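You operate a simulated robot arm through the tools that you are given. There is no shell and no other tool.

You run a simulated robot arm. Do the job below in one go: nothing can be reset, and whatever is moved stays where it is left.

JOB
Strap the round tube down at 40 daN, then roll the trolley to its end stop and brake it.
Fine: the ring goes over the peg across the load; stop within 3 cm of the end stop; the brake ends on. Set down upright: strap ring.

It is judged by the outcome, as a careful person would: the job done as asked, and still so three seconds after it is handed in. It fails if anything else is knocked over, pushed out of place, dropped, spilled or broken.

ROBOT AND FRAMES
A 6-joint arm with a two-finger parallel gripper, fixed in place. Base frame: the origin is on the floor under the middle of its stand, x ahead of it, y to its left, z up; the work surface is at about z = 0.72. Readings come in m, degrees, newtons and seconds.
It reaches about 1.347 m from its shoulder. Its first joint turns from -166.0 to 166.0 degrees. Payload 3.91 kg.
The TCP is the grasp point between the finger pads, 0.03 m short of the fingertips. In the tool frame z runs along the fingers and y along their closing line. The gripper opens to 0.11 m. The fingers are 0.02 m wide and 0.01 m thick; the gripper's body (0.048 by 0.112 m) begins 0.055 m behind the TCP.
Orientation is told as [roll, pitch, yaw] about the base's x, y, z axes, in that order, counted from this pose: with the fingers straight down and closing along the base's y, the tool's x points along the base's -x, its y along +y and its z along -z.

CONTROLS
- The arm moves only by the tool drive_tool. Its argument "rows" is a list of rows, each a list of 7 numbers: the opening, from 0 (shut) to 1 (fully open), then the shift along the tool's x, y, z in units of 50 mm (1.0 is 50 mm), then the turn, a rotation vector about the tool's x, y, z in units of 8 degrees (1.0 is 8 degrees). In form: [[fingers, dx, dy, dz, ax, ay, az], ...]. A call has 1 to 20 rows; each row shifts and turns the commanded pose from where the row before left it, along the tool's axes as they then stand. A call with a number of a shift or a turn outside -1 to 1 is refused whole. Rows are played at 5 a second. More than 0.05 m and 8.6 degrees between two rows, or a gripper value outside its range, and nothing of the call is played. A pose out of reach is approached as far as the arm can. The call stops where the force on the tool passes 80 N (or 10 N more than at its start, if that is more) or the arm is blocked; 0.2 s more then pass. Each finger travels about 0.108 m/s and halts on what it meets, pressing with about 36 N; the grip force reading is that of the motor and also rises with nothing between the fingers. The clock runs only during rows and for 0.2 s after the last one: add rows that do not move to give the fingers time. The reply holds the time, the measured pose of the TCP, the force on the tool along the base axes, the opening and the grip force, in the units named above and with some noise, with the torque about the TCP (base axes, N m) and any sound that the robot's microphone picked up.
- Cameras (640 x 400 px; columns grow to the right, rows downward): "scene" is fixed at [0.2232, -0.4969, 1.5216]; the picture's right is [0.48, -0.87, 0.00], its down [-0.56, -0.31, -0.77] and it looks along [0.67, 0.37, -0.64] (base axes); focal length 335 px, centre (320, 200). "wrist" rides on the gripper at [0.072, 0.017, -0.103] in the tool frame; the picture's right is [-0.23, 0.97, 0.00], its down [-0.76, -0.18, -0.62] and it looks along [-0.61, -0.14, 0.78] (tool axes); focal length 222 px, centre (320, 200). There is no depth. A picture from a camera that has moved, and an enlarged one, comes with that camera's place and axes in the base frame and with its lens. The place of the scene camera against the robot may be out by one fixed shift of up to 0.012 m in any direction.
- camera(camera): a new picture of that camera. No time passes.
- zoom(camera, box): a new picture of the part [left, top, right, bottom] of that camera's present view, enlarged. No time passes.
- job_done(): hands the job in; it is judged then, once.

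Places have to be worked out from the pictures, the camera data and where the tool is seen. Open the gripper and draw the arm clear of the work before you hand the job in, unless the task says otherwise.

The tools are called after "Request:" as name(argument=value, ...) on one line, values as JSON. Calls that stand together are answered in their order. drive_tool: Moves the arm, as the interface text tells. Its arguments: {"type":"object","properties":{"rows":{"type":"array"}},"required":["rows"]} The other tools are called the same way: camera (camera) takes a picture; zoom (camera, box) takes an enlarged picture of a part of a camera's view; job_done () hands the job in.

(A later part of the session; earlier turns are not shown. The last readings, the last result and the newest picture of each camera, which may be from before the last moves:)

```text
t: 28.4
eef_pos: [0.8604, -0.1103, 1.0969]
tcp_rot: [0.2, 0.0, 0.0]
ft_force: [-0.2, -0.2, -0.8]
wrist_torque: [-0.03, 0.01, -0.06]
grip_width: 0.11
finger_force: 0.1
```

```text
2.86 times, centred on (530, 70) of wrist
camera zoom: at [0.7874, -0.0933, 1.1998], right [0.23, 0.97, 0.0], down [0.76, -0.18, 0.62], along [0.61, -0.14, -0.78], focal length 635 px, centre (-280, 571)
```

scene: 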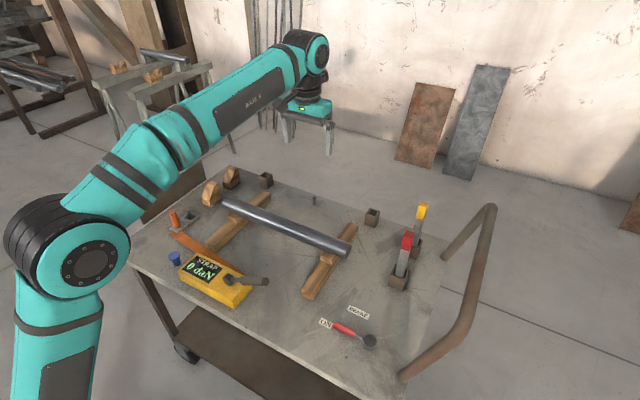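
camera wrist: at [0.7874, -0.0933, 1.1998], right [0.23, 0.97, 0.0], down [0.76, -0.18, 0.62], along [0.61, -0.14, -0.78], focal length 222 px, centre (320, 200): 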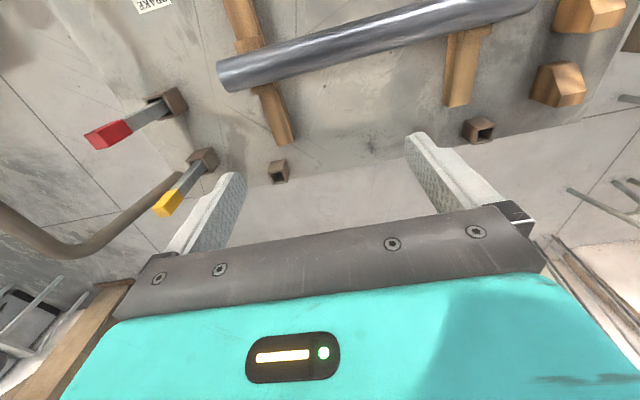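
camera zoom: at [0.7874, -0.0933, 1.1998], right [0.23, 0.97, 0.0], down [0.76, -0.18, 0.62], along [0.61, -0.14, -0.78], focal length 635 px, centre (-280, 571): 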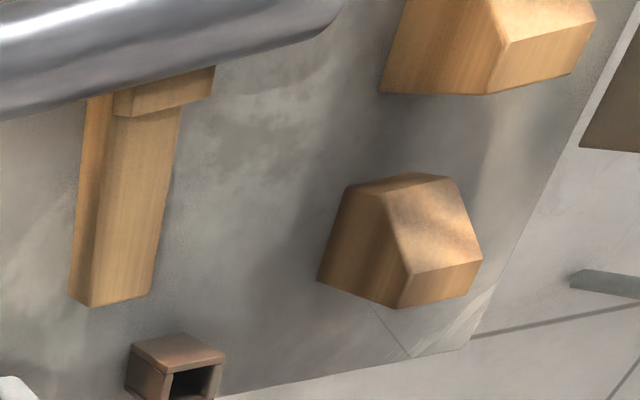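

The far floor is clear, and this view shows the tube is cradled by fixed blocks on both sides of each bearer, so the wedges and stakes aren't needed. I'll now start on the ring: move the TCP to above the ring's orange grip for a precise look.

Request:
drive_tool(rows=[[1, 0.32, 0.86, 0.2, 0, 0, 0], [1, 0.32, 0.86, 0.2, 0, 0, 0], [1, 0.32, 0.86, 0.2, 0, 0, 0], [1, 0.32, 0.86, 0.2, 0, 0, 0], [1, 0.32, 0.86, 0.2, 0, 0, 0], [1, 0.32, 0.86, 0.2, 0, 0, 0], [1, 0.32, 0.86, 0.2, 0, 0, 0], [1, 0.32, 0.86, 0.2, 0, 0, 0], [1, 0.32, 0.86, 0.2, 0, 0, 0], [1, 0.32, 0.86, 0.2, 0, 0, 0], [1, 0, 0, 0, 0, 0, 0]])

Request:
camera(camera="wrist")

Request:
zoom(camera="wrist", box=[220, 20, 420, 220])

Request:
camera(camera="scene")

```text
t: 30.8
eef_pos: [0.7002, 0.3204, 0.9995]
tcp_rot: [0.0, 0.1, 0.0]
ft_force: [0.2, 0.2, 0.4]
wrist_torque: [-0.02, 0.0, 0.0]
grip_width: 0.1098
finger_force: 0.0
```

```text
taken
camera wrist: at [0.6279, 0.3359, 1.1028], right [0.23, 0.97, 0.0], down [0.76, -0.18, 0.62], along [0.61, -0.14, -0.78], focal length 222 px, centre (320, 200)
```

wrist: 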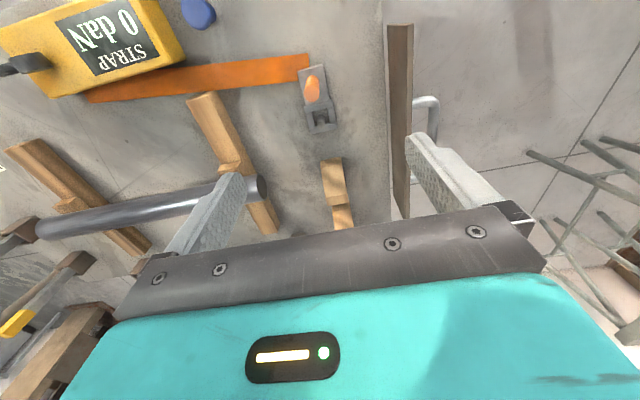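

```text
2.00 times, centred on (320, 120) of wrist
camera zoom: at [0.6279, 0.3359, 1.1028], right [0.23, 0.97, 0.0], down [0.76, -0.18, 0.62], along [0.61, -0.14, -0.78], focal length 444 px, centre (320, 360)
```

zoom: 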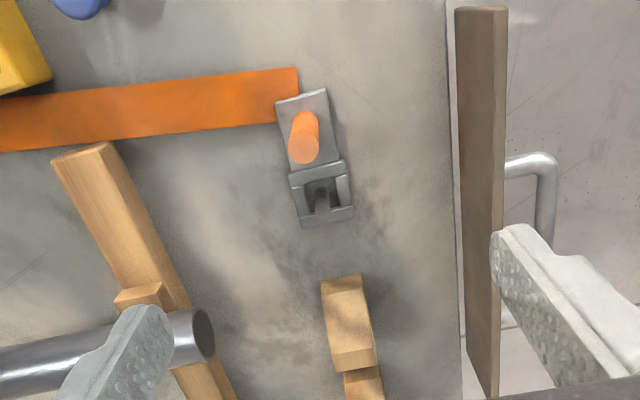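

```text
taken
```

scene: 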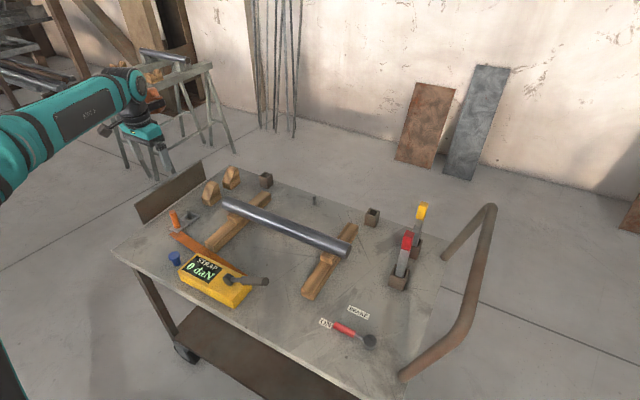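

The grip's axis works out at about (0.697, 0.311), top near z=0.80, and the eye lies about 5 cm further in +x, aligned with x. I'll centre over it, descend to z≈0.775 and close.

Request:
drive_tool(rows=[[1, 0.06, -0.19, 0, 0, 0, 0], [1, 0, 0, 0.9, 0, 0, 0], [1, 0, 0, 0.9, 0, 0, 0], [1, 0, 0, 0.9, 0, 0, 0], [1, 0, 0, 0.5, 0, 0, 0], [1, 0, 0, 0, 0, 0, 0]])

Request:
camera(camera="wrist")

Request:
zoom(camera="scene", box=[130, 150, 260, 250])

```text
t: 32.2
eef_pos: [0.6973, 0.3082, 0.8412]
tcp_rot: [0.0, -0.1, 0.0]
ft_force: [-0.1, -0.2, -0.3]
wrist_torque: [-0.02, -0.02, -0.02]
grip_width: 0.1102
finger_force: 0.1
```

```text
taken
camera wrist: at [0.6241, 0.3255, 0.9434], right [0.23, 0.97, 0.0], down [0.76, -0.18, 0.62], along [0.61, -0.14, -0.78], focal length 222 px, centre (320, 200)
```

wrist: 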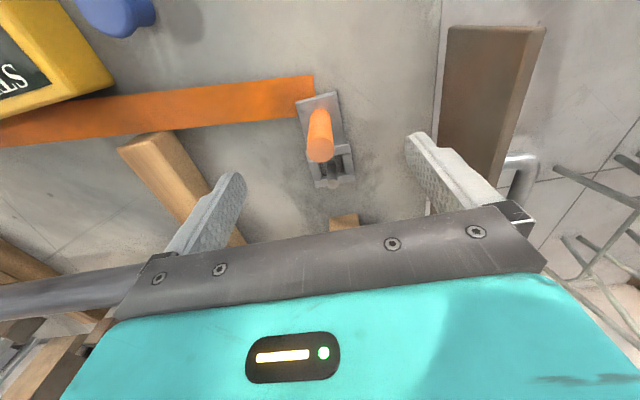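

```text
4.00 times, centred on (195, 200) of scene
camera zoom: at [0.2232, -0.4969, 1.5216], right [0.48, -0.87, 0.0], down [-0.56, -0.31, -0.77], along [0.67, 0.37, -0.64], focal length 1340 px, centre (820, 200)
```

zoom: 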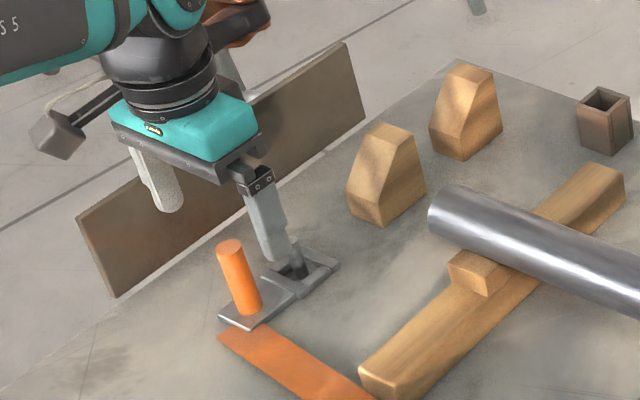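

Handle sits centred between the fingers; I descend the last 6.5 cm and close the gripper on it.

Request:
drive_tool(rows=[[1, 0.03, 0.02, 0.66, 0, 0, 0], [1, 0, 0, 0.66, 0, 0, 0], [1, 0, 0, 0, 0, 0, 0], [0, 0, 0, 0, 0, 0, 0], [0, 0, 0, 0, 0, 0, 0], [0, 0, 0, 0, 0, 0, 0], [0, 0, 0, 0, 0, 0, 0], [0, 0, 0, 0, 0, 0, 0]])

Request:
camera(camera="wrist")

Request:
zoom(camera="scene", box=[130, 150, 260, 250])

```text
t: 34.0
eef_pos: [0.6954, 0.3115, 0.7737]
tcp_rot: [0.0, -0.1, -0.1]
ft_force: [0.6, 0.1, 0.2]
wrist_torque: [-0.02, -0.07, 0.01]
grip_width: 0.0194
finger_force: 36.1
```

```text
taken
camera wrist: at [0.6228, 0.3273, 0.8773], right [0.23, 0.97, 0.0], down [0.76, -0.18, 0.62], along [0.61, -0.14, -0.78], focal length 222 px, centre (320, 200)
```

wrist: 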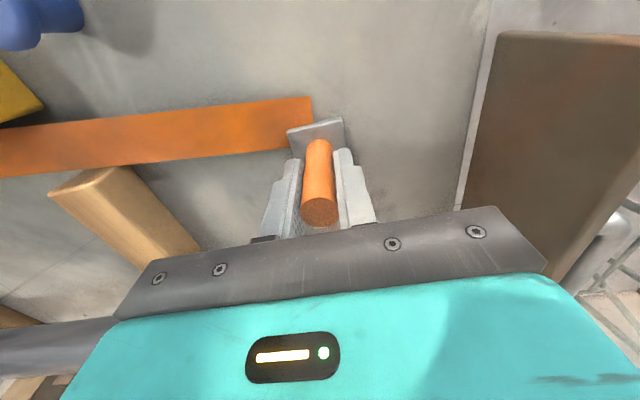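

```text
4.00 times, centred on (195, 200) of scene
camera zoom: at [0.2232, -0.4969, 1.5216], right [0.48, -0.87, 0.0], down [-0.56, -0.31, -0.77], along [0.67, 0.37, -0.64], focal length 1340 px, centre (820, 200)
```

zoom: 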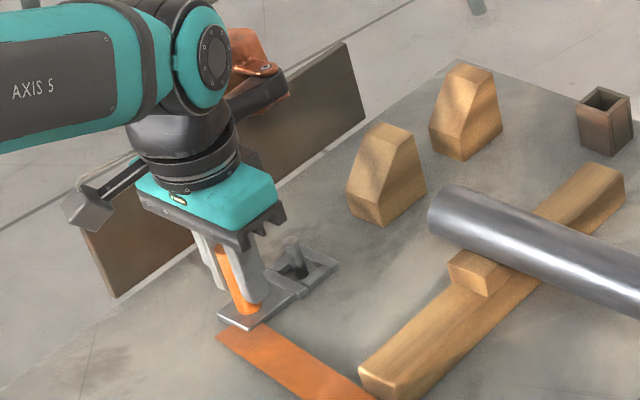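

The handle is gripped (19 mm). I lift straight up off the parking stub.

Request:
drive_tool(rows=[[0, 0, 0, -0.4, 0, 0, 0], [0, 0, 0, -0.5, 0, 0, 0], [0, 0, 0, -0.6, 0, 0, 0], [0, 0, 0, -0.6, 0, 0, 0], [0, 0, 0, -0.6, 0, 0, 0], [0, 0, 0, -0.6, 0, 0, 0], [0, 0, 0, -0.4, 0, 0, 0], [0, 0, 0, 0, 0, 0, 0]])

Request:
camera(camera="wrist")

Request:
camera(camera="scene")

```text
t: 35.8
eef_pos: [0.6944, 0.3107, 0.9587]
tcp_rot: [0.1, 0.1, 0.0]
ft_force: [0.2, -0.6, -1.4]
wrist_torque: [-0.01, 0.07, 0.03]
grip_width: 0.0196
finger_force: 36.0
```

```text
taken
camera wrist: at [0.6207, 0.3276, 1.063], right [0.23, 0.97, 0.0], down [0.76, -0.18, 0.62], along [0.61, -0.14, -0.78], focal length 222 px, centre (320, 200)
```

wrist: 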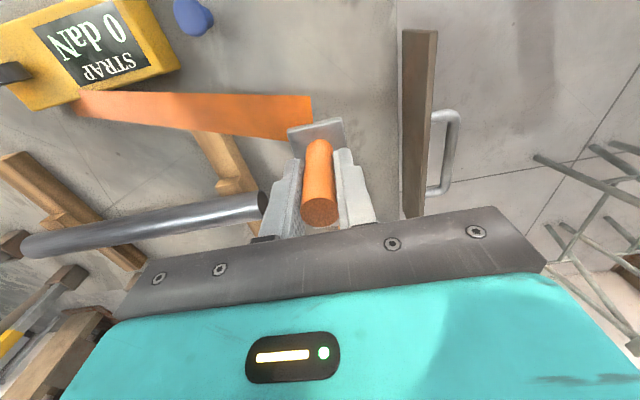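

```text
taken
```

scene: 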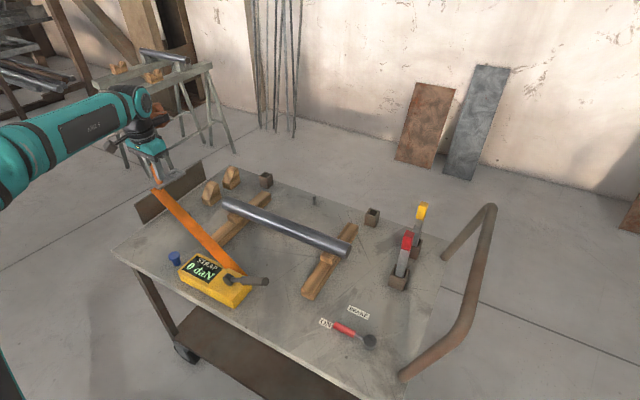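

The ring is lifted and hangs clear. Peg is estimated at about (1.024, −0.030), so I carry the ring over the tube and hover with its eye above the peg.

Request:
drive_tool(rows=[[0, -0.54, -0.68, 0, 0, 0, 0], [0, -0.54, -0.68, 0, 0, 0, 0], [0, -0.54, -0.68, 0, 0, 0, 0], [0, -0.54, -0.68, 0, 0, 0, 0], [0, -0.54, -0.68, 0, 0, 0, 0], [0, -0.54, -0.68, 0, 0, 0, 0], [0, -0.54, -0.68, 0, 0, 0, 0], [0, -0.54, -0.68, 0, 0, 0, 0], [0, -0.54, -0.68, 0, 0, 0, 0], [0, -0.54, -0.68, 0, 0, 0, 0], [0, 0, 0, 0, 0, 0, 0]])

Request:
camera(camera="wrist")

Request:
camera(camera="scene")

Request:
zoom(camera="scene", box=[270, 120, 370, 220])

```text
t: 38.2
eef_pos: [0.966, -0.0297, 0.9589]
tcp_rot: [0.0, 0.0, 0.0]
ft_force: [0.8, 0.2, -2.2]
wrist_torque: [0.04, 0.05, -0.01]
grip_width: 0.0195
finger_force: 35.9
```

```text
taken
camera wrist: at [0.8924, -0.014, 1.0616], right [0.23, 0.97, 0.0], down [0.76, -0.18, 0.62], along [0.61, -0.14, -0.78], focal length 222 px, centre (320, 200)
```

wrist: 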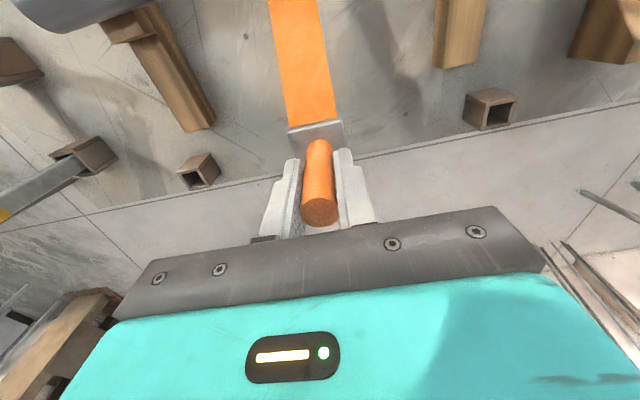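

```text
taken
```

scene: 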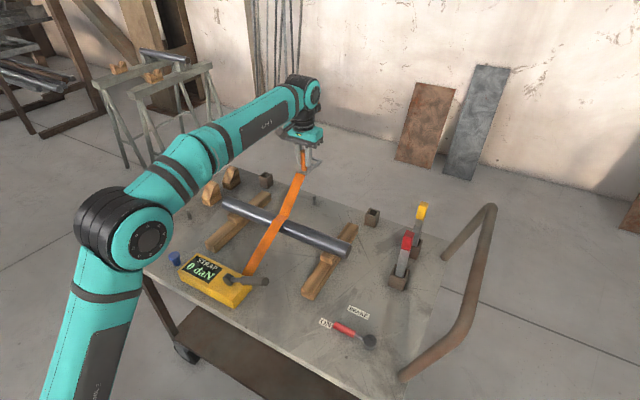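

```text
4.00 times, centred on (320, 170) of scene
camera zoom: at [0.2232, -0.4969, 1.5216], right [0.48, -0.87, 0.0], down [-0.56, -0.31, -0.77], along [0.67, 0.37, -0.64], focal length 1340 px, centre (320, 320)
```

zoom: 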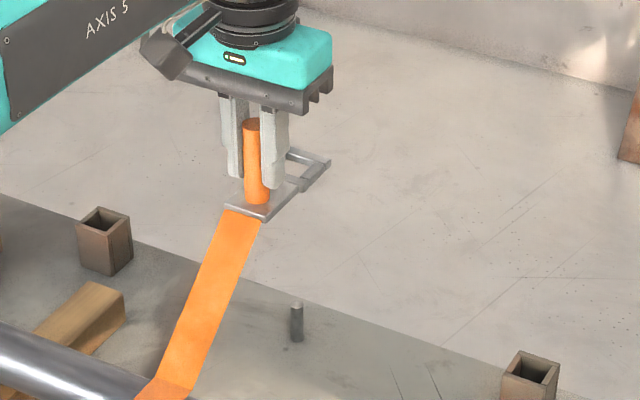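

The scene view shows both the eye and the peg clearly; relative offset seems about a centimetre. I lower the ring to just above the peg's top and compare again.

Request:
drive_tool(rows=[[0, 0, 0, 0.76, 0, 0, 0], [0, 0, 0, 0.76, 0, 0, 0], [0, 0, 0, 0.7, 0, 0, 0], [0, 0, 0, 0, 0, 0, 0]])

Request:
zoom(camera="scene", box=[290, 170, 340, 220])

Request:
camera(camera="wrist")

```text
t: 39.2
eef_pos: [0.9644, -0.0291, 0.8464]
tcp_rot: [0.0, 0.1, 0.0]
ft_force: [-0.7, -0.6, -2.2]
wrist_torque: [-0.01, 0.06, 0.0]
grip_width: 0.0193
finger_force: 35.9
```

```text
8.00 times, centred on (315, 195) of scene
camera zoom: at [0.2232, -0.4969, 1.5216], right [0.48, -0.87, 0.0], down [-0.56, -0.31, -0.77], along [0.67, 0.37, -0.64], focal length 2680 px, centre (360, 240)
```

zoom: 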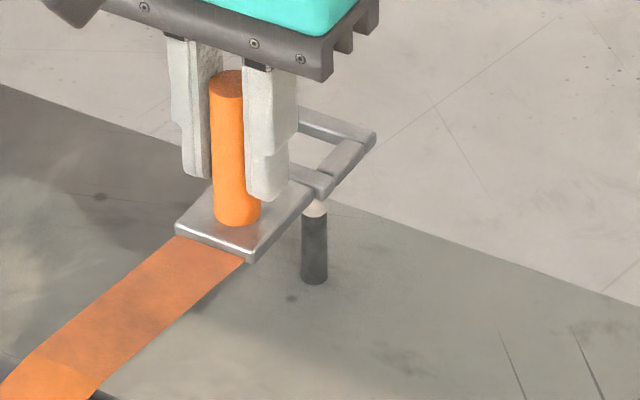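

```text
taken
camera wrist: at [0.8923, -0.0114, 0.9496], right [0.23, 0.97, 0.0], down [0.76, -0.18, 0.62], along [0.61, -0.14, -0.78], focal length 222 px, centre (320, 200)
```

wrist: 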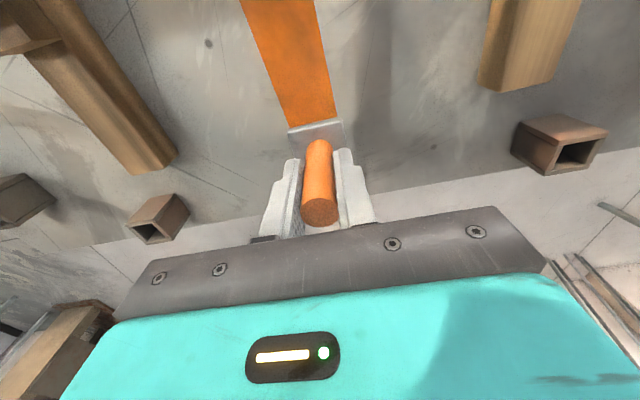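

Request:
zoom(camera="scene", box=[298, 178, 326, 208])

```text
13.33 times, centred on (312, 193) of scene
camera zoom: at [0.2232, -0.4969, 1.5216], right [0.48, -0.87, 0.0], down [-0.56, -0.31, -0.77], along [0.67, 0.37, -0.64], focal length 4468 px, centre (427, 293)
```

zoom: 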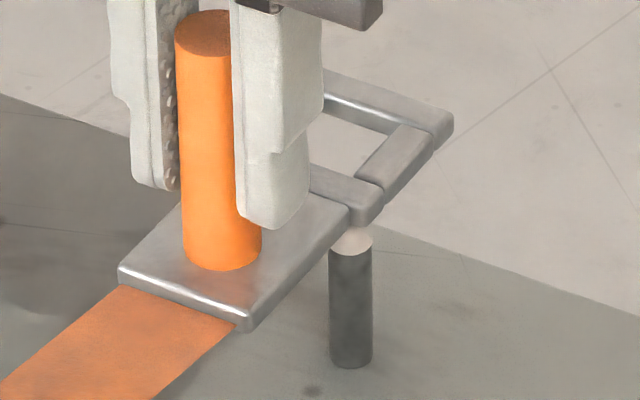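

Measured in the same view, the peg axis is about 4.6 mm farther in +x and 3.5 mm toward −y from the eye's centre. I correct by that and come down to just above the peg's top.

Request:
drive_tool(rows=[[0, -0.092, -0.07, 0, 0, 0, 0], [0, 0, 0, 0.4, 0, 0, 0], [0, 0, 0, 0, 0, 0, 0]])

Request:
zoom(camera="scene", box=[298, 183, 326, 213])

```text
t: 40.0
eef_pos: [0.9689, -0.0328, 0.826]
tcp_rot: [0.0, 0.1, 0.1]
ft_force: [-0.3, -0.7, -1.3]
wrist_torque: [0.03, 0.04, -0.02]
grip_width: 0.0192
finger_force: 36.0
```

```text
13.33 times, centred on (312, 198) of scene
camera zoom: at [0.2232, -0.4969, 1.5216], right [0.48, -0.87, 0.0], down [-0.56, -0.31, -0.77], along [0.67, 0.37, -0.64], focal length 4468 px, centre (427, 227)
```

zoom: 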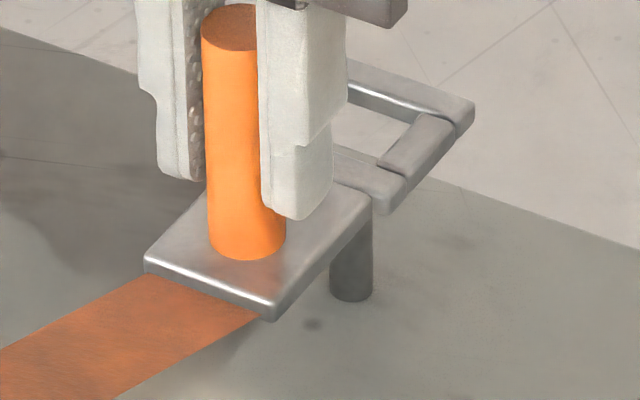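

The eye centre now matches the peg axis within about a millimetre. I lower slowly in small steps while watching the force.

Request:
drive_tool(rows=[[0, 0, 0, 0.15, 0, 0, 0], [0, 0, 0, 0.15, 0, 0, 0], [0, 0, 0, 0.15, 0, 0, 0], [0, 0, 0, 0, 0, 0, 0]])

Request:
zoom(camera="scene", box=[298, 183, 326, 213])

```text
t: 41.0
eef_pos: [0.9702, -0.0325, 0.8041]
tcp_rot: [0.1, -0.1, 0.1]
ft_force: [0.0, -0.1, -0.4]
wrist_torque: [-0.03, 0.01, -0.02]
grip_width: 0.0196
finger_force: 35.4
```

```text
13.33 times, centred on (312, 198) of scene
camera zoom: at [0.2232, -0.4969, 1.5216], right [0.48, -0.87, 0.0], down [-0.56, -0.31, -0.77], along [0.67, 0.37, -0.64], focal length 4468 px, centre (427, 227)
```

zoom: 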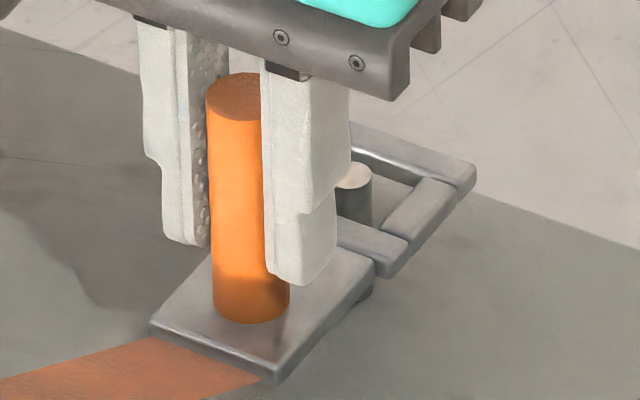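

The peg's top is now up through the eye with no contact force. I continue down until the plate rests on the table.

Request:
drive_tool(rows=[[0, 0, 0, 0.15, 0, 0, 0], [0, 0, 0, 0.15, 0, 0, 0], [0, 0, 0, 0.15, 0, 0, 0], [0, 0, 0, 0.12, 0, 0, 0], [0, 0, 0, 0, 0, 0, 0]])

Request:
zoom(camera="scene", box=[298, 183, 326, 213])

Request:
camera(camera="scene")

```text
t: 42.2
eef_pos: [0.9702, -0.0324, 0.7781]
tcp_rot: [0.1, 0.1, 0.0]
ft_force: [0.0, -0.1, -2.2]
wrist_torque: [0.01, 0.02, 0.03]
grip_width: 0.0194
finger_force: 36.4
```

```text
13.33 times, centred on (312, 198) of scene
camera zoom: at [0.2232, -0.4969, 1.5216], right [0.48, -0.87, 0.0], down [-0.56, -0.31, -0.77], along [0.67, 0.37, -0.64], focal length 4468 px, centre (427, 227)
```

zoom: 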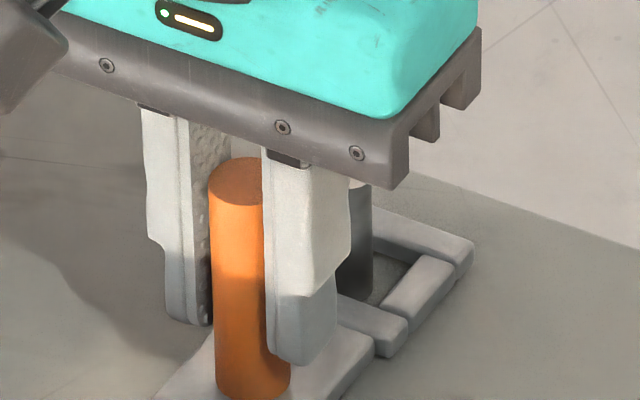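

```text
taken
```

scene: 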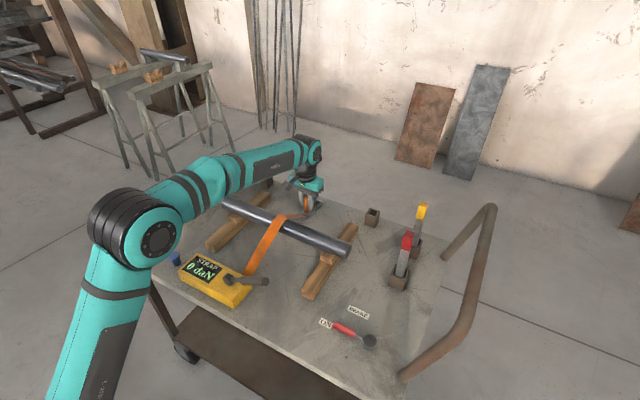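

Nearly seated; a final 4 mm down, then I open the fingers and check that the ring rests flat and upright.

Request:
drive_tool(rows=[[0, 0, 0, 0.09, 0, 0, 0], [0, 0, 0, 0, 0, 0, 0], [0.3, 0, 0, 0, 0, 0, 0], [0.5, 0, 0, 0, 0, 0, 0], [0.5, 0, 0, 0, 0, 0, 0], [0.5, 0, 0, 0, 0, 0, 0]])

Request:
zoom(camera="scene", box=[290, 175, 340, 225])

Request:
camera(camera="wrist")

```text
t: 43.6
eef_pos: [0.9703, -0.0321, 0.7727]
tcp_rot: [0.0, 0.1, 0.0]
ft_force: [0.4, 0.7, 0.1]
wrist_torque: [0.0, -0.01, -0.01]
grip_width: 0.055
finger_force: 0.0
```

```text
8.00 times, centred on (315, 200) of scene
camera zoom: at [0.2232, -0.4969, 1.5216], right [0.48, -0.87, 0.0], down [-0.56, -0.31, -0.77], along [0.67, 0.37, -0.64], focal length 2680 px, centre (360, 200)
```

zoom: 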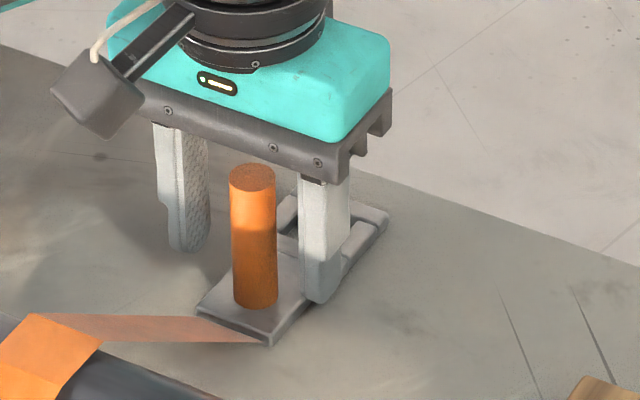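

```text
taken
camera wrist: at [0.8977, -0.015, 0.8759], right [0.23, 0.97, 0.0], down [0.76, -0.18, 0.62], along [0.61, -0.14, -0.78], focal length 222 px, centre (320, 200)
```

wrist: 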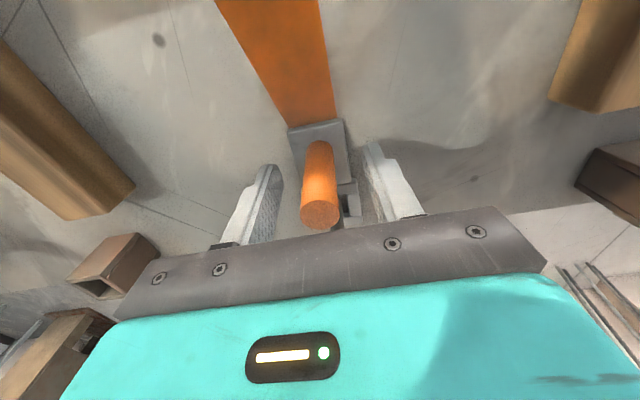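

The ring is released and standing upright, flat on the table over the peg. I raise the tool straight up to clear it, then check.

Request:
drive_tool(rows=[[0.5, 0, 0, -0.5, 0, 0, 0], [0.5, 0, 0, -0.7, 0, 0, 0], [0.5, 0, 0, -0.9, 0, 0, 0], [0.5, 0, 0, -0.9, 0, 0, 0], [0.5, 0, 0, -0.9, 0, 0, 0], [0.5, 0, 0, 0, 0, 0, 0]])

Request:
zoom(camera="scene", box=[290, 175, 340, 225])

Request:
camera(camera="scene")

```text
t: 45.0
eef_pos: [0.9685, -0.0329, 0.9669]
tcp_rot: [0.0, 0.0, 0.0]
ft_force: [0.0, -0.1, -0.4]
wrist_torque: [-0.01, 0.02, -0.03]
grip_width: 0.055
finger_force: 0.2
```

```text
8.00 times, centred on (315, 200) of scene
camera zoom: at [0.2232, -0.4969, 1.5216], right [0.48, -0.87, 0.0], down [-0.56, -0.31, -0.77], along [0.67, 0.37, -0.64], focal length 2680 px, centre (360, 200)
```

zoom: 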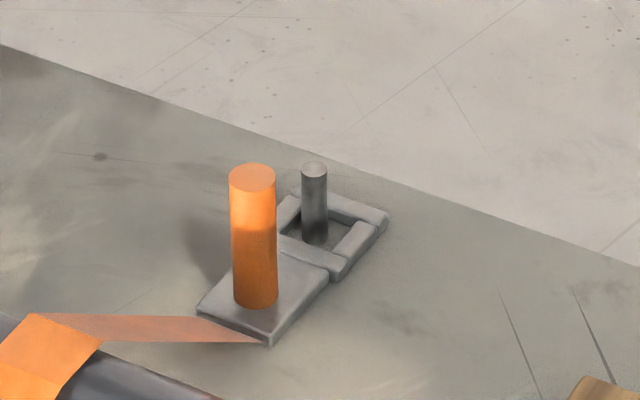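

```text
taken
```

scene: 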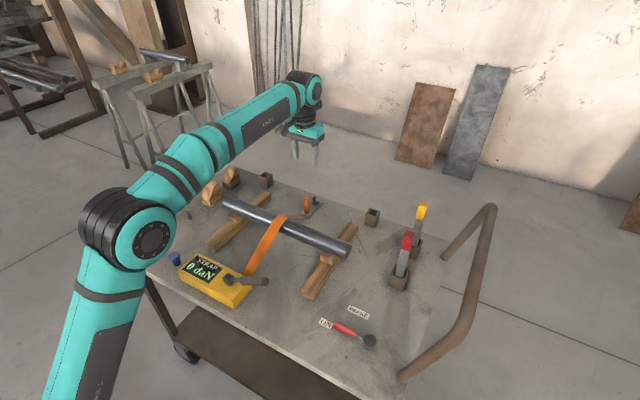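

The ring is seated over the peg with the strap across the tube. Next I go look closely at the winch and its lever.

Request:
drive_tool(rows=[[1, 0.95, 0, -0.2, 0, 0, 0], [1, 0.95, 0, -0.2, 0, 0, 0], [1, 0.98, 0, 0, 0, 0, 0], [1, 0.98, 0, 0, 0, 0, 0], [1, 0.98, 0, 0, 0, 0, 0], [1, 0.98, 0, 0, 0, 0, 0], [1, 0.98, 0, 0, 0, 0, 0], [1, 0.98, 0, 0, 0, 0, 0], [1, 0.98, 0, 0, 0, 0, 0], [1, 0, 0, 0, 0, 0, 0]])

Request:
camera(camera="wrist")

Request:
camera(camera="scene")

Request:
zoom(camera="scene", box=[165, 240, 285, 315])

```text
t: 47.2
eef_pos: [0.53, -0.0308, 0.9873]
tcp_rot: [0.0, 0.0, 0.0]
ft_force: [-0.1, 0.4, 0.8]
wrist_torque: [-0.01, 0.02, 0.0]
grip_width: 0.11
finger_force: 0.0
```

```text
taken
camera wrist: at [0.458, -0.0144, 1.0908], right [0.23, 0.97, 0.0], down [0.76, -0.18, 0.62], along [0.61, -0.14, -0.78], focal length 222 px, centre (320, 200)
```

wrist: 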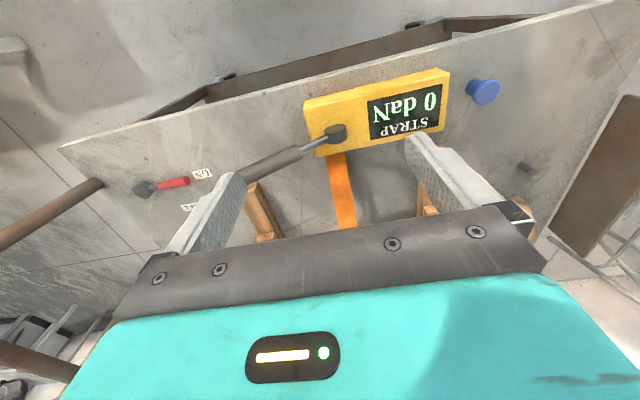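

```text
taken
```

scene: 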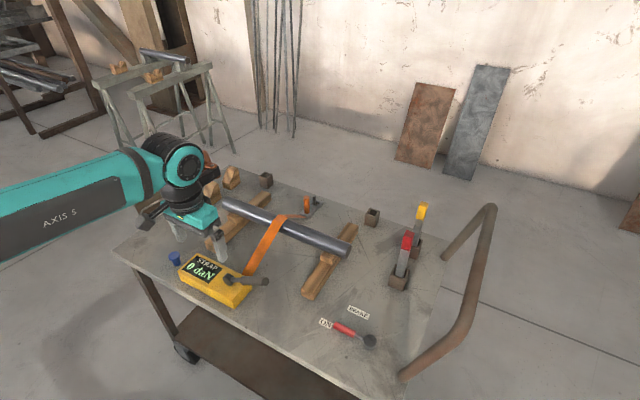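

```text
5.33 times, centred on (225, 278) of scene
camera zoom: at [0.2232, -0.4969, 1.5216], right [0.48, -0.87, 0.0], down [-0.56, -0.31, -0.77], along [0.67, 0.37, -0.64], focal length 1787 px, centre (827, -213)
```

zoom: 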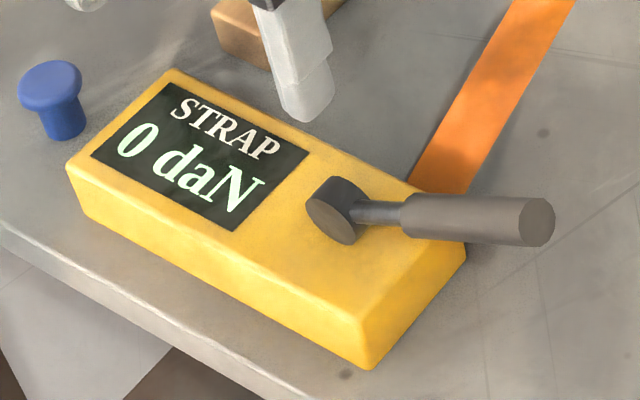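

Request:
zoom(camera="wrist", box=[220, 50, 480, 200])

Request:
zoom(camera="scene", box=[215, 260, 280, 300])

```text
2.46 times, centred on (350, 125) of wrist
camera zoom: at [0.458, -0.0144, 1.0908], right [0.23, 0.97, 0.0], down [0.76, -0.18, 0.62], along [0.61, -0.14, -0.78], focal length 547 px, centre (246, 385)
```

zoom: 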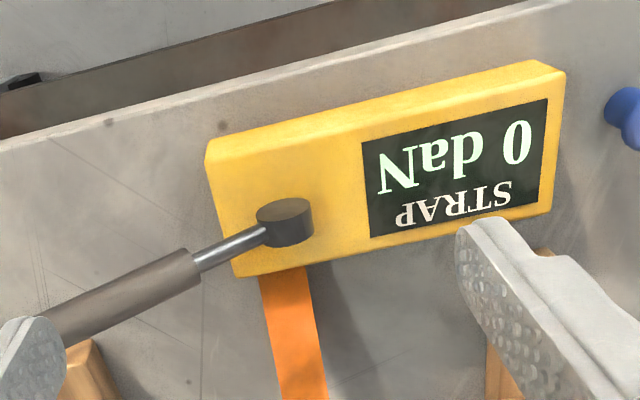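

```text
9.85 times, centred on (248, 280) of scene
camera zoom: at [0.2232, -0.4969, 1.5216], right [0.48, -0.87, 0.0], down [-0.56, -0.31, -0.77], along [0.67, 0.37, -0.64], focal length 3299 px, centre (1034, -588)
```

zoom: 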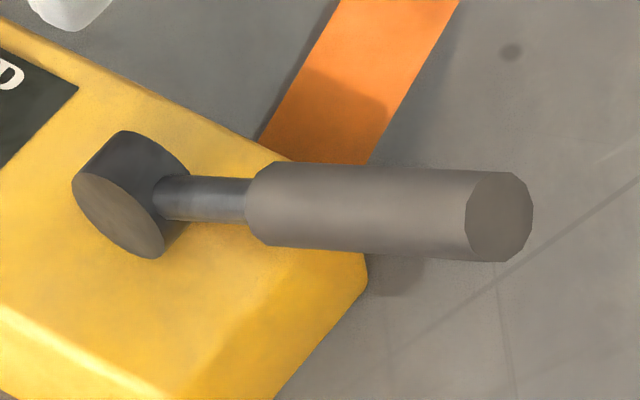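

The lever's drum has a horizontal axis along x at about (0.588, −0.02, 0.791); the lever points to −y about 27° above horizontal with its tip near (0.587, −0.147, 0.853). I turn the tool 90° so the fingers close along x, and hover above the lever's grip.

Request:
drive_tool(rows=[[1, 0, -0.3, -0.3, 0, 0, -1], [1, 0, 0, 0, 0, 0, -1], [1, 0, 0, 0, 0, 0, -1], [1, 0, 0, 0, 0, 0, -1], [1, 0, 0, 0, 0, 0, -1], [1, 0, 0, 0, 0, 0, -1], [1, 0, 0, 0, 0, 0, -1], [1, 0, 0, 0, 0, 0, -1], [1, 0, 0, 0, 0, 0, -1], [1, 0, 0, 0, 0, 0, -1], [1, 0, 0, 0, 0, 0, -1], [1, 0, 0, 0, 0, 0, -0.25], [1, 0.6, -0.58, 0, 0, 0, 0], [1, 0.65, -0.58, 0, 0, 0, 0], [1, 0, 0, 0, 0, 0, 0]])

Request:
camera(camera="wrist")

Request:
camera(camera="scene")

```text
t: 50.4
eef_pos: [0.5882, -0.109, 1.0019]
tcp_rot: [0.0, 0.1, 90.0]
ft_force: [0.5, 0.2, -0.2]
wrist_torque: [0.03, 0.0, -0.01]
grip_width: 0.1102
finger_force: 0.0
```

```text
taken
camera wrist: at [0.5707, -0.1823, 1.1057], right [-0.97, 0.23, 0.0], down [0.18, 0.76, 0.62], along [0.14, 0.61, -0.78], focal length 222 px, centre (320, 200)
```

wrist: 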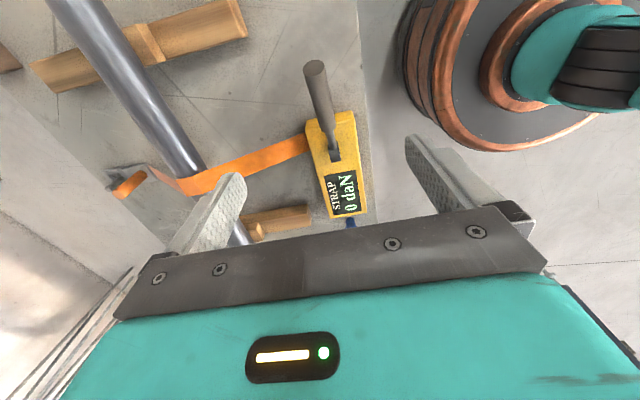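

```text
taken
```

scene: 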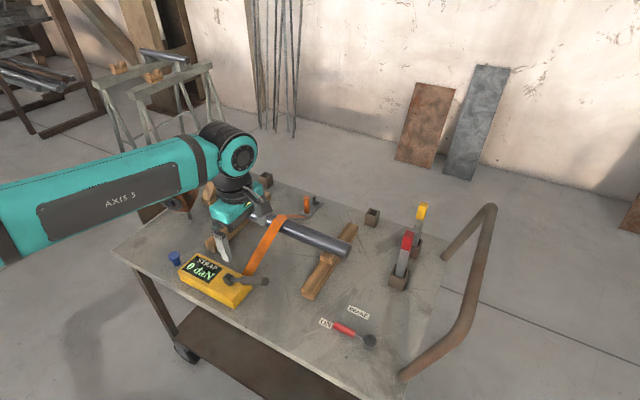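

From here the lever plane is x≈0.584 and the tip about y=−0.149, consistent with the earlier estimate. I descend with the fingers straddling the grip at about 10 cm from the pivot, and pause before closing.

Request:
drive_tool(rows=[[0.6, 0.12, 0.08, 0, 0, 0, 0], [0.6, 0, 0, 0.825, 0, 0, 0], [0.6, 0, 0, 0.825, 0, 0, 0], [0.6, 0, 0, 0.825, 0, 0, 0], [0.6, 0, 0, 0.825, 0, 0, 0], [0.6, 0, 0, 0, 0, 0, 0]])

Request:
camera(camera="wrist")

Request:
zoom(camera="scene", box=[165, 220, 325, 320])

```text
t: 51.8
eef_pos: [0.5858, -0.114, 0.838]
tcp_rot: [-0.1, 0.0, 90.0]
ft_force: [-0.7, 0.5, -1.0]
wrist_torque: [-0.03, 0.0, -0.01]
grip_width: 0.0659
finger_force: 0.0
```

```text
taken
camera wrist: at [0.5676, -0.1881, 0.9415], right [-0.97, 0.23, 0.0], down [0.18, 0.76, 0.62], along [0.14, 0.61, -0.78], focal length 222 px, centre (320, 200)
```

wrist: 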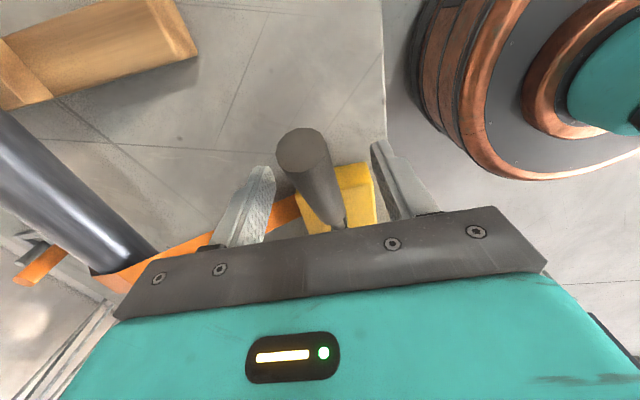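

```text
4.00 times, centred on (245, 270) of scene
camera zoom: at [0.2232, -0.4969, 1.5216], right [0.48, -0.87, 0.0], down [-0.56, -0.31, -0.77], along [0.67, 0.37, -0.64], focal length 1340 px, centre (620, -80)
```

zoom: 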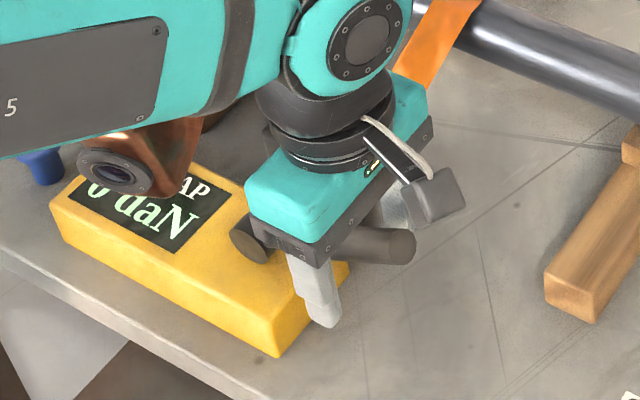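

The grip sits between the fingers at x≈0.585 as expected, and the display still reads 0 daN. I close on the handle.

Request:
drive_tool(rows=[[0, 0, 0, 0, 0, 0, 0], [0, 0, 0, 0, 0, 0, 0], [0, 0, 0, 0, 0, 0, 0], [0, 0, 0, 0, 0, 0, 0]])

Request:
zoom(camera="scene", box=[165, 220, 325, 320])

```text
t: 52.8
eef_pos: [0.5852, -0.1137, 0.8393]
tcp_rot: [0.0, 0.0, 90.0]
ft_force: [4.4, 0.4, -2.1]
wrist_torque: [-0.17, -0.02, 0.02]
grip_width: 0.0216
finger_force: 44.7
```

```text
4.00 times, centred on (245, 270) of scene
camera zoom: at [0.2232, -0.4969, 1.5216], right [0.48, -0.87, 0.0], down [-0.56, -0.31, -0.77], along [0.67, 0.37, -0.64], focal length 1340 px, centre (620, -80)
```

zoom: 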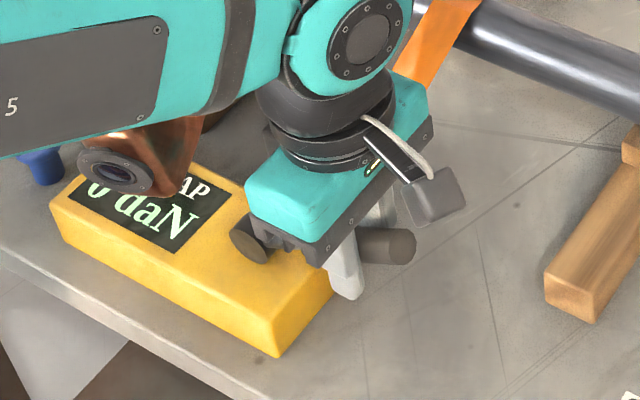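

Grip is on (handle about 22 mm). I swing the lever gently up along its arc from 27° to 45° and watch the force, sound and display.

Request:
drive_tool(rows=[[0, -0.08, 0, -0.142, 0, 0, 0], [0, -0.09, 0, -0.134, 0, 0, 0], [0, -0.104, 0, -0.13, 0, 0, 0], [0, -0.11, 0, -0.118, 0, 0, 0], [0, 0, 0, 0, 0, 0, 0]])

Request:
zoom(camera="scene", box=[165, 220, 325, 320])

Request:
camera(camera="wrist")

```text
t: 54.0
eef_pos: [0.5875, -0.0946, 0.8655]
tcp_rot: [-0.3, -0.1, 90.1]
ft_force: [0.0, 1.3, 2.2]
wrist_torque: [0.0, -0.01, 0.0]
grip_width: 0.0
finger_force: 37.8
```

```text
4.00 times, centred on (245, 270) of scene
camera zoom: at [0.2232, -0.4969, 1.5216], right [0.48, -0.87, 0.0], down [-0.56, -0.31, -0.77], along [0.67, 0.37, -0.64], focal length 1340 px, centre (620, -80)
```

zoom: 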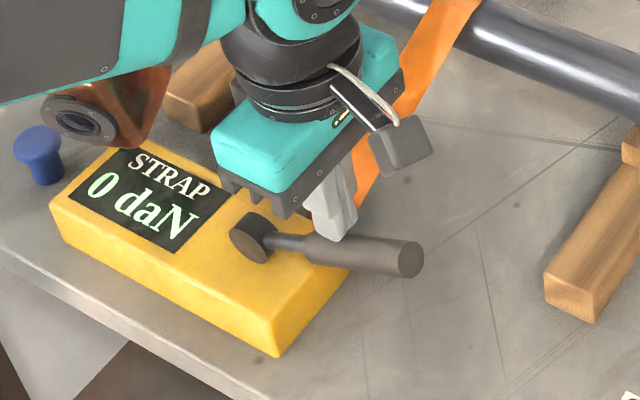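

```text
taken
camera wrist: at [0.5708, -0.168, 0.9687], right [-0.97, 0.23, 0.0], down [0.17, 0.76, 0.62], along [0.14, 0.61, -0.78], focal length 222 px, centre (320, 200)
```

wrist: 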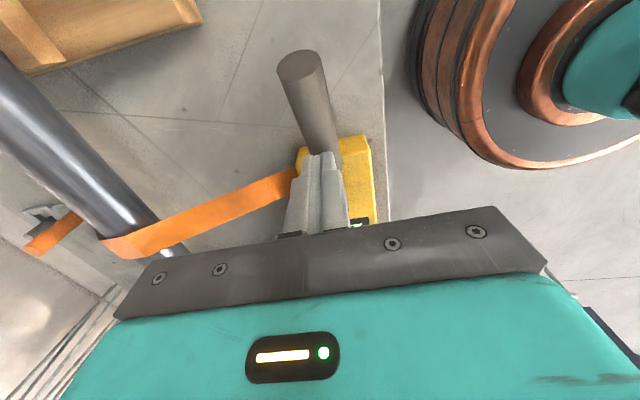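

The fingers slipped off upward — the lever resists that way at this grip — and it now sits about 5° lower with the display at 0. I'll test pushing the lever down from above with closed fingers near its tip, in small steps.

Request:
drive_tool(rows=[[0, 0, 0, -0.5, 0, 0, 0], [0, 0.74, 0.06, 0, 0, 0, 0], [0, 0, 0, 0.3, 0, 0, 0], [0, 0, 0, 0.2, 0, 0, 0], [0, 0, 0, 0.2, 0, 0, 0], [0, 0, 0, 0.2, 0, 0, 0], [0, 0, 0, 0, 0, 0, 0]])

Request:
zoom(camera="scene", box=[165, 220, 325, 320])

Request:
camera(camera="wrist")

```text
t: 55.6
eef_pos: [0.5832, -0.1346, 0.8438]
tcp_rot: [0.1, -0.1, 90.0]
ft_force: [-0.3, -1.3, 2.7]
wrist_torque: [-0.07, -0.01, -0.01]
grip_width: 0.0
finger_force: 37.4
```

```text
4.00 times, centred on (245, 270) of scene
camera zoom: at [0.2232, -0.4969, 1.5216], right [0.48, -0.87, 0.0], down [-0.56, -0.31, -0.77], along [0.67, 0.37, -0.64], focal length 1340 px, centre (620, -80)
```

zoom: 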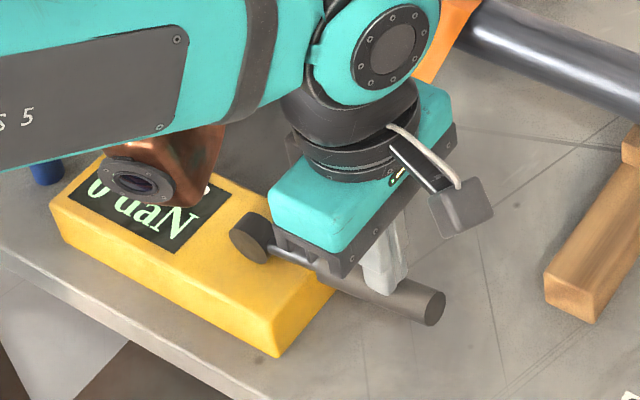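

```text
taken
camera wrist: at [0.566, -0.2072, 0.9471], right [-0.97, 0.23, 0.0], down [0.18, 0.76, 0.62], along [0.14, 0.61, -0.78], focal length 222 px, centre (320, 200)
```

wrist: 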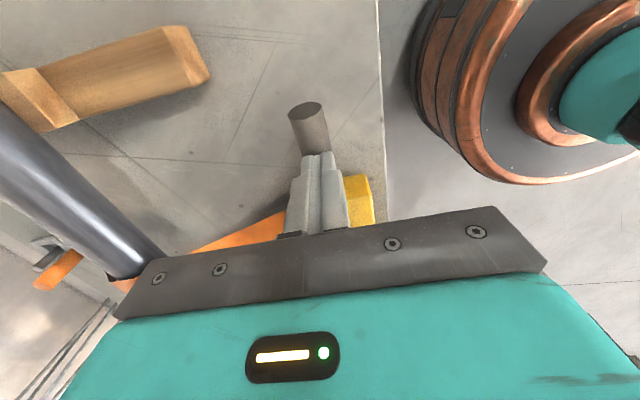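

The lever goes down easily with under 3 N. I keep pushing it down to find the end of its travel, then check the display.

Request:
drive_tool(rows=[[0, 0, 0, 0.2, 0, 0, 0], [0, 0, 0, 0.2, 0, 0, 0], [0, 0, 0, 0.2, 0, 0, 0], [0, 0, 0, 0, 0, 0, 0]])

Request:
zoom(camera="scene", box=[165, 220, 325, 320])

```text
t: 56.4
eef_pos: [0.5842, -0.1345, 0.8267]
tcp_rot: [-0.8, 0.3, 90.1]
ft_force: [-13.2, 3.1, 41.3]
wrist_torque: [-0.31, 0.37, -0.15]
grip_width: 0.0
finger_force: 37.5
stopped in row 3: the force on the tool passed its limit at 99 N (the readings are from after the stop); the commanded pose is now the measured one
```

```text
4.00 times, centred on (245, 270) of scene
camera zoom: at [0.2232, -0.4969, 1.5216], right [0.48, -0.87, 0.0], down [-0.56, -0.31, -0.77], along [0.67, 0.37, -0.64], focal length 1340 px, centre (620, -80)
```

zoom: 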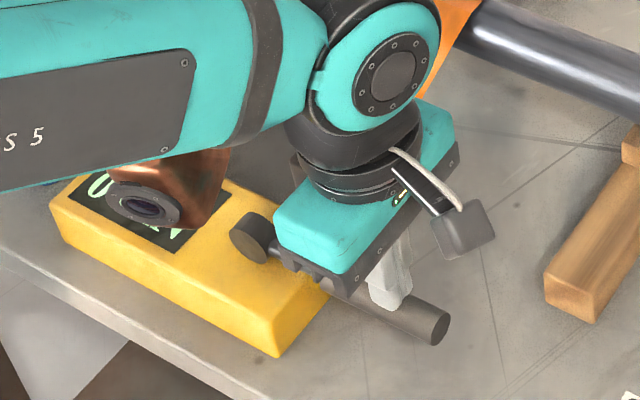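

The lever met its lower stop just below horizontal. I lift the fingers clear to read the display and see where the lever stays.

Request:
drive_tool(rows=[[0, 0, 0, -0.6, 0, 0, 0], [0, 0.5, 0, -0.8, 0, 0, 0], [0, 0.5, 0, -0.8, 0, 0, 0], [0, 0.5, 0, -0.8, 0, 0, 0], [0, 0, 0, 0, 0, 0, 0]])

Request:
zoom(camera="scene", box=[165, 220, 325, 320])

Request:
camera(camera="wrist")

```text
t: 57.6
eef_pos: [0.5829, -0.2096, 0.9735]
tcp_rot: [-0.7, 0.2, 90.1]
ft_force: [-0.3, 0.1, 0.0]
wrist_torque: [0.03, 0.0, 0.02]
grip_width: 0.0
finger_force: 37.3
```

```text
4.00 times, centred on (245, 270) of scene
camera zoom: at [0.2232, -0.4969, 1.5216], right [0.48, -0.87, 0.0], down [-0.56, -0.31, -0.77], along [0.67, 0.37, -0.64], focal length 1340 px, centre (620, -80)
```

zoom: 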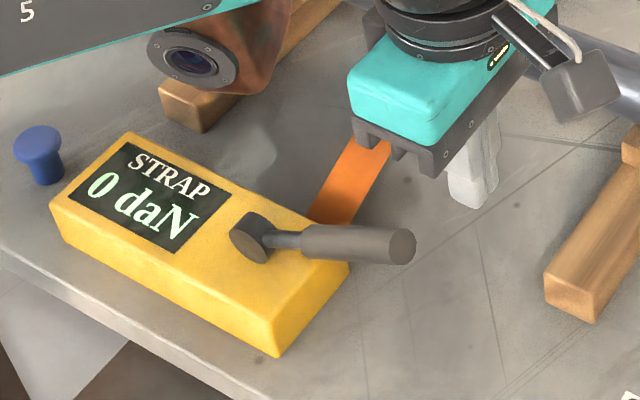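

```text
taken
camera wrist: at [0.5648, -0.2824, 1.0778], right [-0.97, 0.23, -0.01], down [0.17, 0.76, 0.62], along [0.15, 0.6, -0.78], focal length 222 px, centre (320, 200)
```

wrist: 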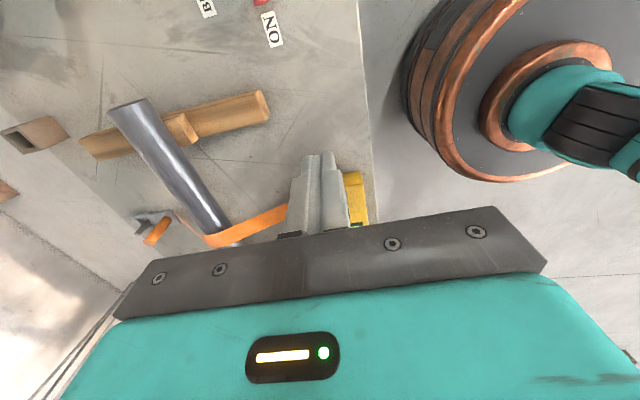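

The lever springs back up to its rest at about 27° by itself, so the working stroke is downward; the display still says 0 daN. I press a second stroke, slower at the bottom with a hold, and read the result.

Request:
drive_tool(rows=[[0, -0.74, 0, 0.65, 0, 0, 0], [0, -0.74, 0, 0.65, 0, 0, 0], [0, 0, 0, 0.5, 0, 0, 0], [0, 0, 0, 0.5, 0, 0, 0], [0, 0, 0, 0.3, 0, 0, 0], [0, 0, 0, 0.15, 0, 0, 0], [0, 0, 0, 0, 0, 0, 0], [0, 0, 0, 0, 0, 0, 0]])

Request:
zoom(camera="scene", box=[165, 220, 325, 320])

```text
t: 59.4
eef_pos: [0.5845, -0.1355, 0.8354]
tcp_rot: [-0.6, 0.2, 90.0]
ft_force: [1.0, -0.9, 3.4]
wrist_torque: [-0.05, -0.06, 0.01]
grip_width: 0.0
finger_force: 38.4
```

```text
4.00 times, centred on (245, 270) of scene
camera zoom: at [0.2232, -0.4969, 1.5216], right [0.48, -0.87, 0.0], down [-0.56, -0.31, -0.77], along [0.67, 0.37, -0.64], focal length 1340 px, centre (620, -80)
```

zoom: 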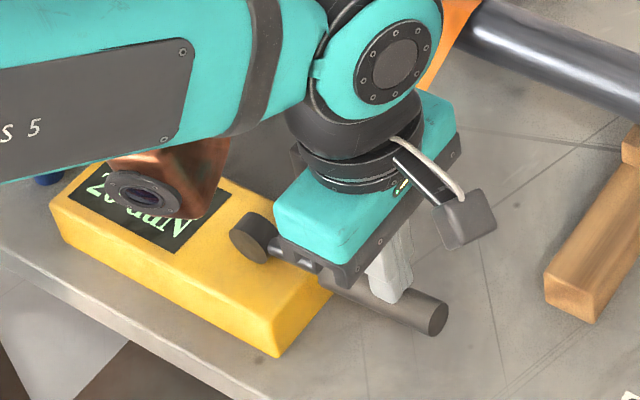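

The display now shows something like "2_ daN". I release the lever and read it properly.

Request:
drive_tool(rows=[[0, 0, 0, -0.6, 0, 0, 0], [0, 0, 0, -0.8, 0, 0, 0], [0, 0.6, 0, -0.75, 0, 0, 0], [0, 0.6, 0, -0.75, 0, 0, 0], [0, 0, 0, 0, 0, 0, 0]])

Request:
zoom(camera="scene", box=[165, 220, 325, 320])

Request:
camera(camera="scene")

```text
t: 60.6
eef_pos: [0.5831, -0.196, 0.9797]
tcp_rot: [-0.7, 0.2, 90.0]
ft_force: [0.8, -0.7, 0.4]
wrist_torque: [-0.02, 0.01, 0.01]
grip_width: 0.0001
finger_force: 37.8
```

```text
4.00 times, centred on (245, 270) of scene
camera zoom: at [0.2232, -0.4969, 1.5216], right [0.48, -0.87, 0.0], down [-0.56, -0.31, -0.77], along [0.67, 0.37, -0.64], focal length 1340 px, centre (620, -80)
```

zoom: 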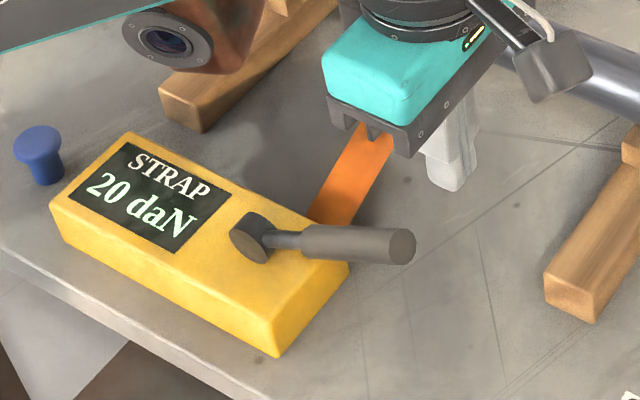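

```text
taken
```

scene: 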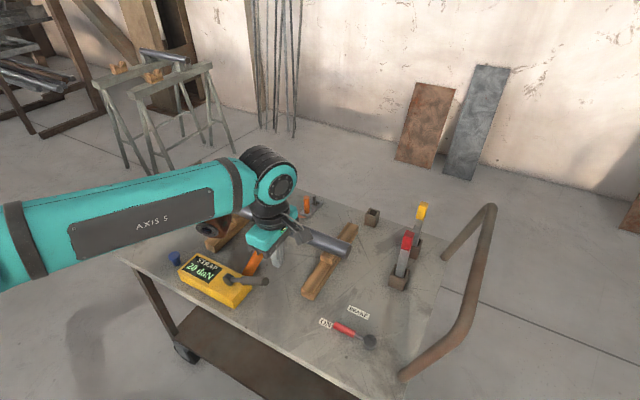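

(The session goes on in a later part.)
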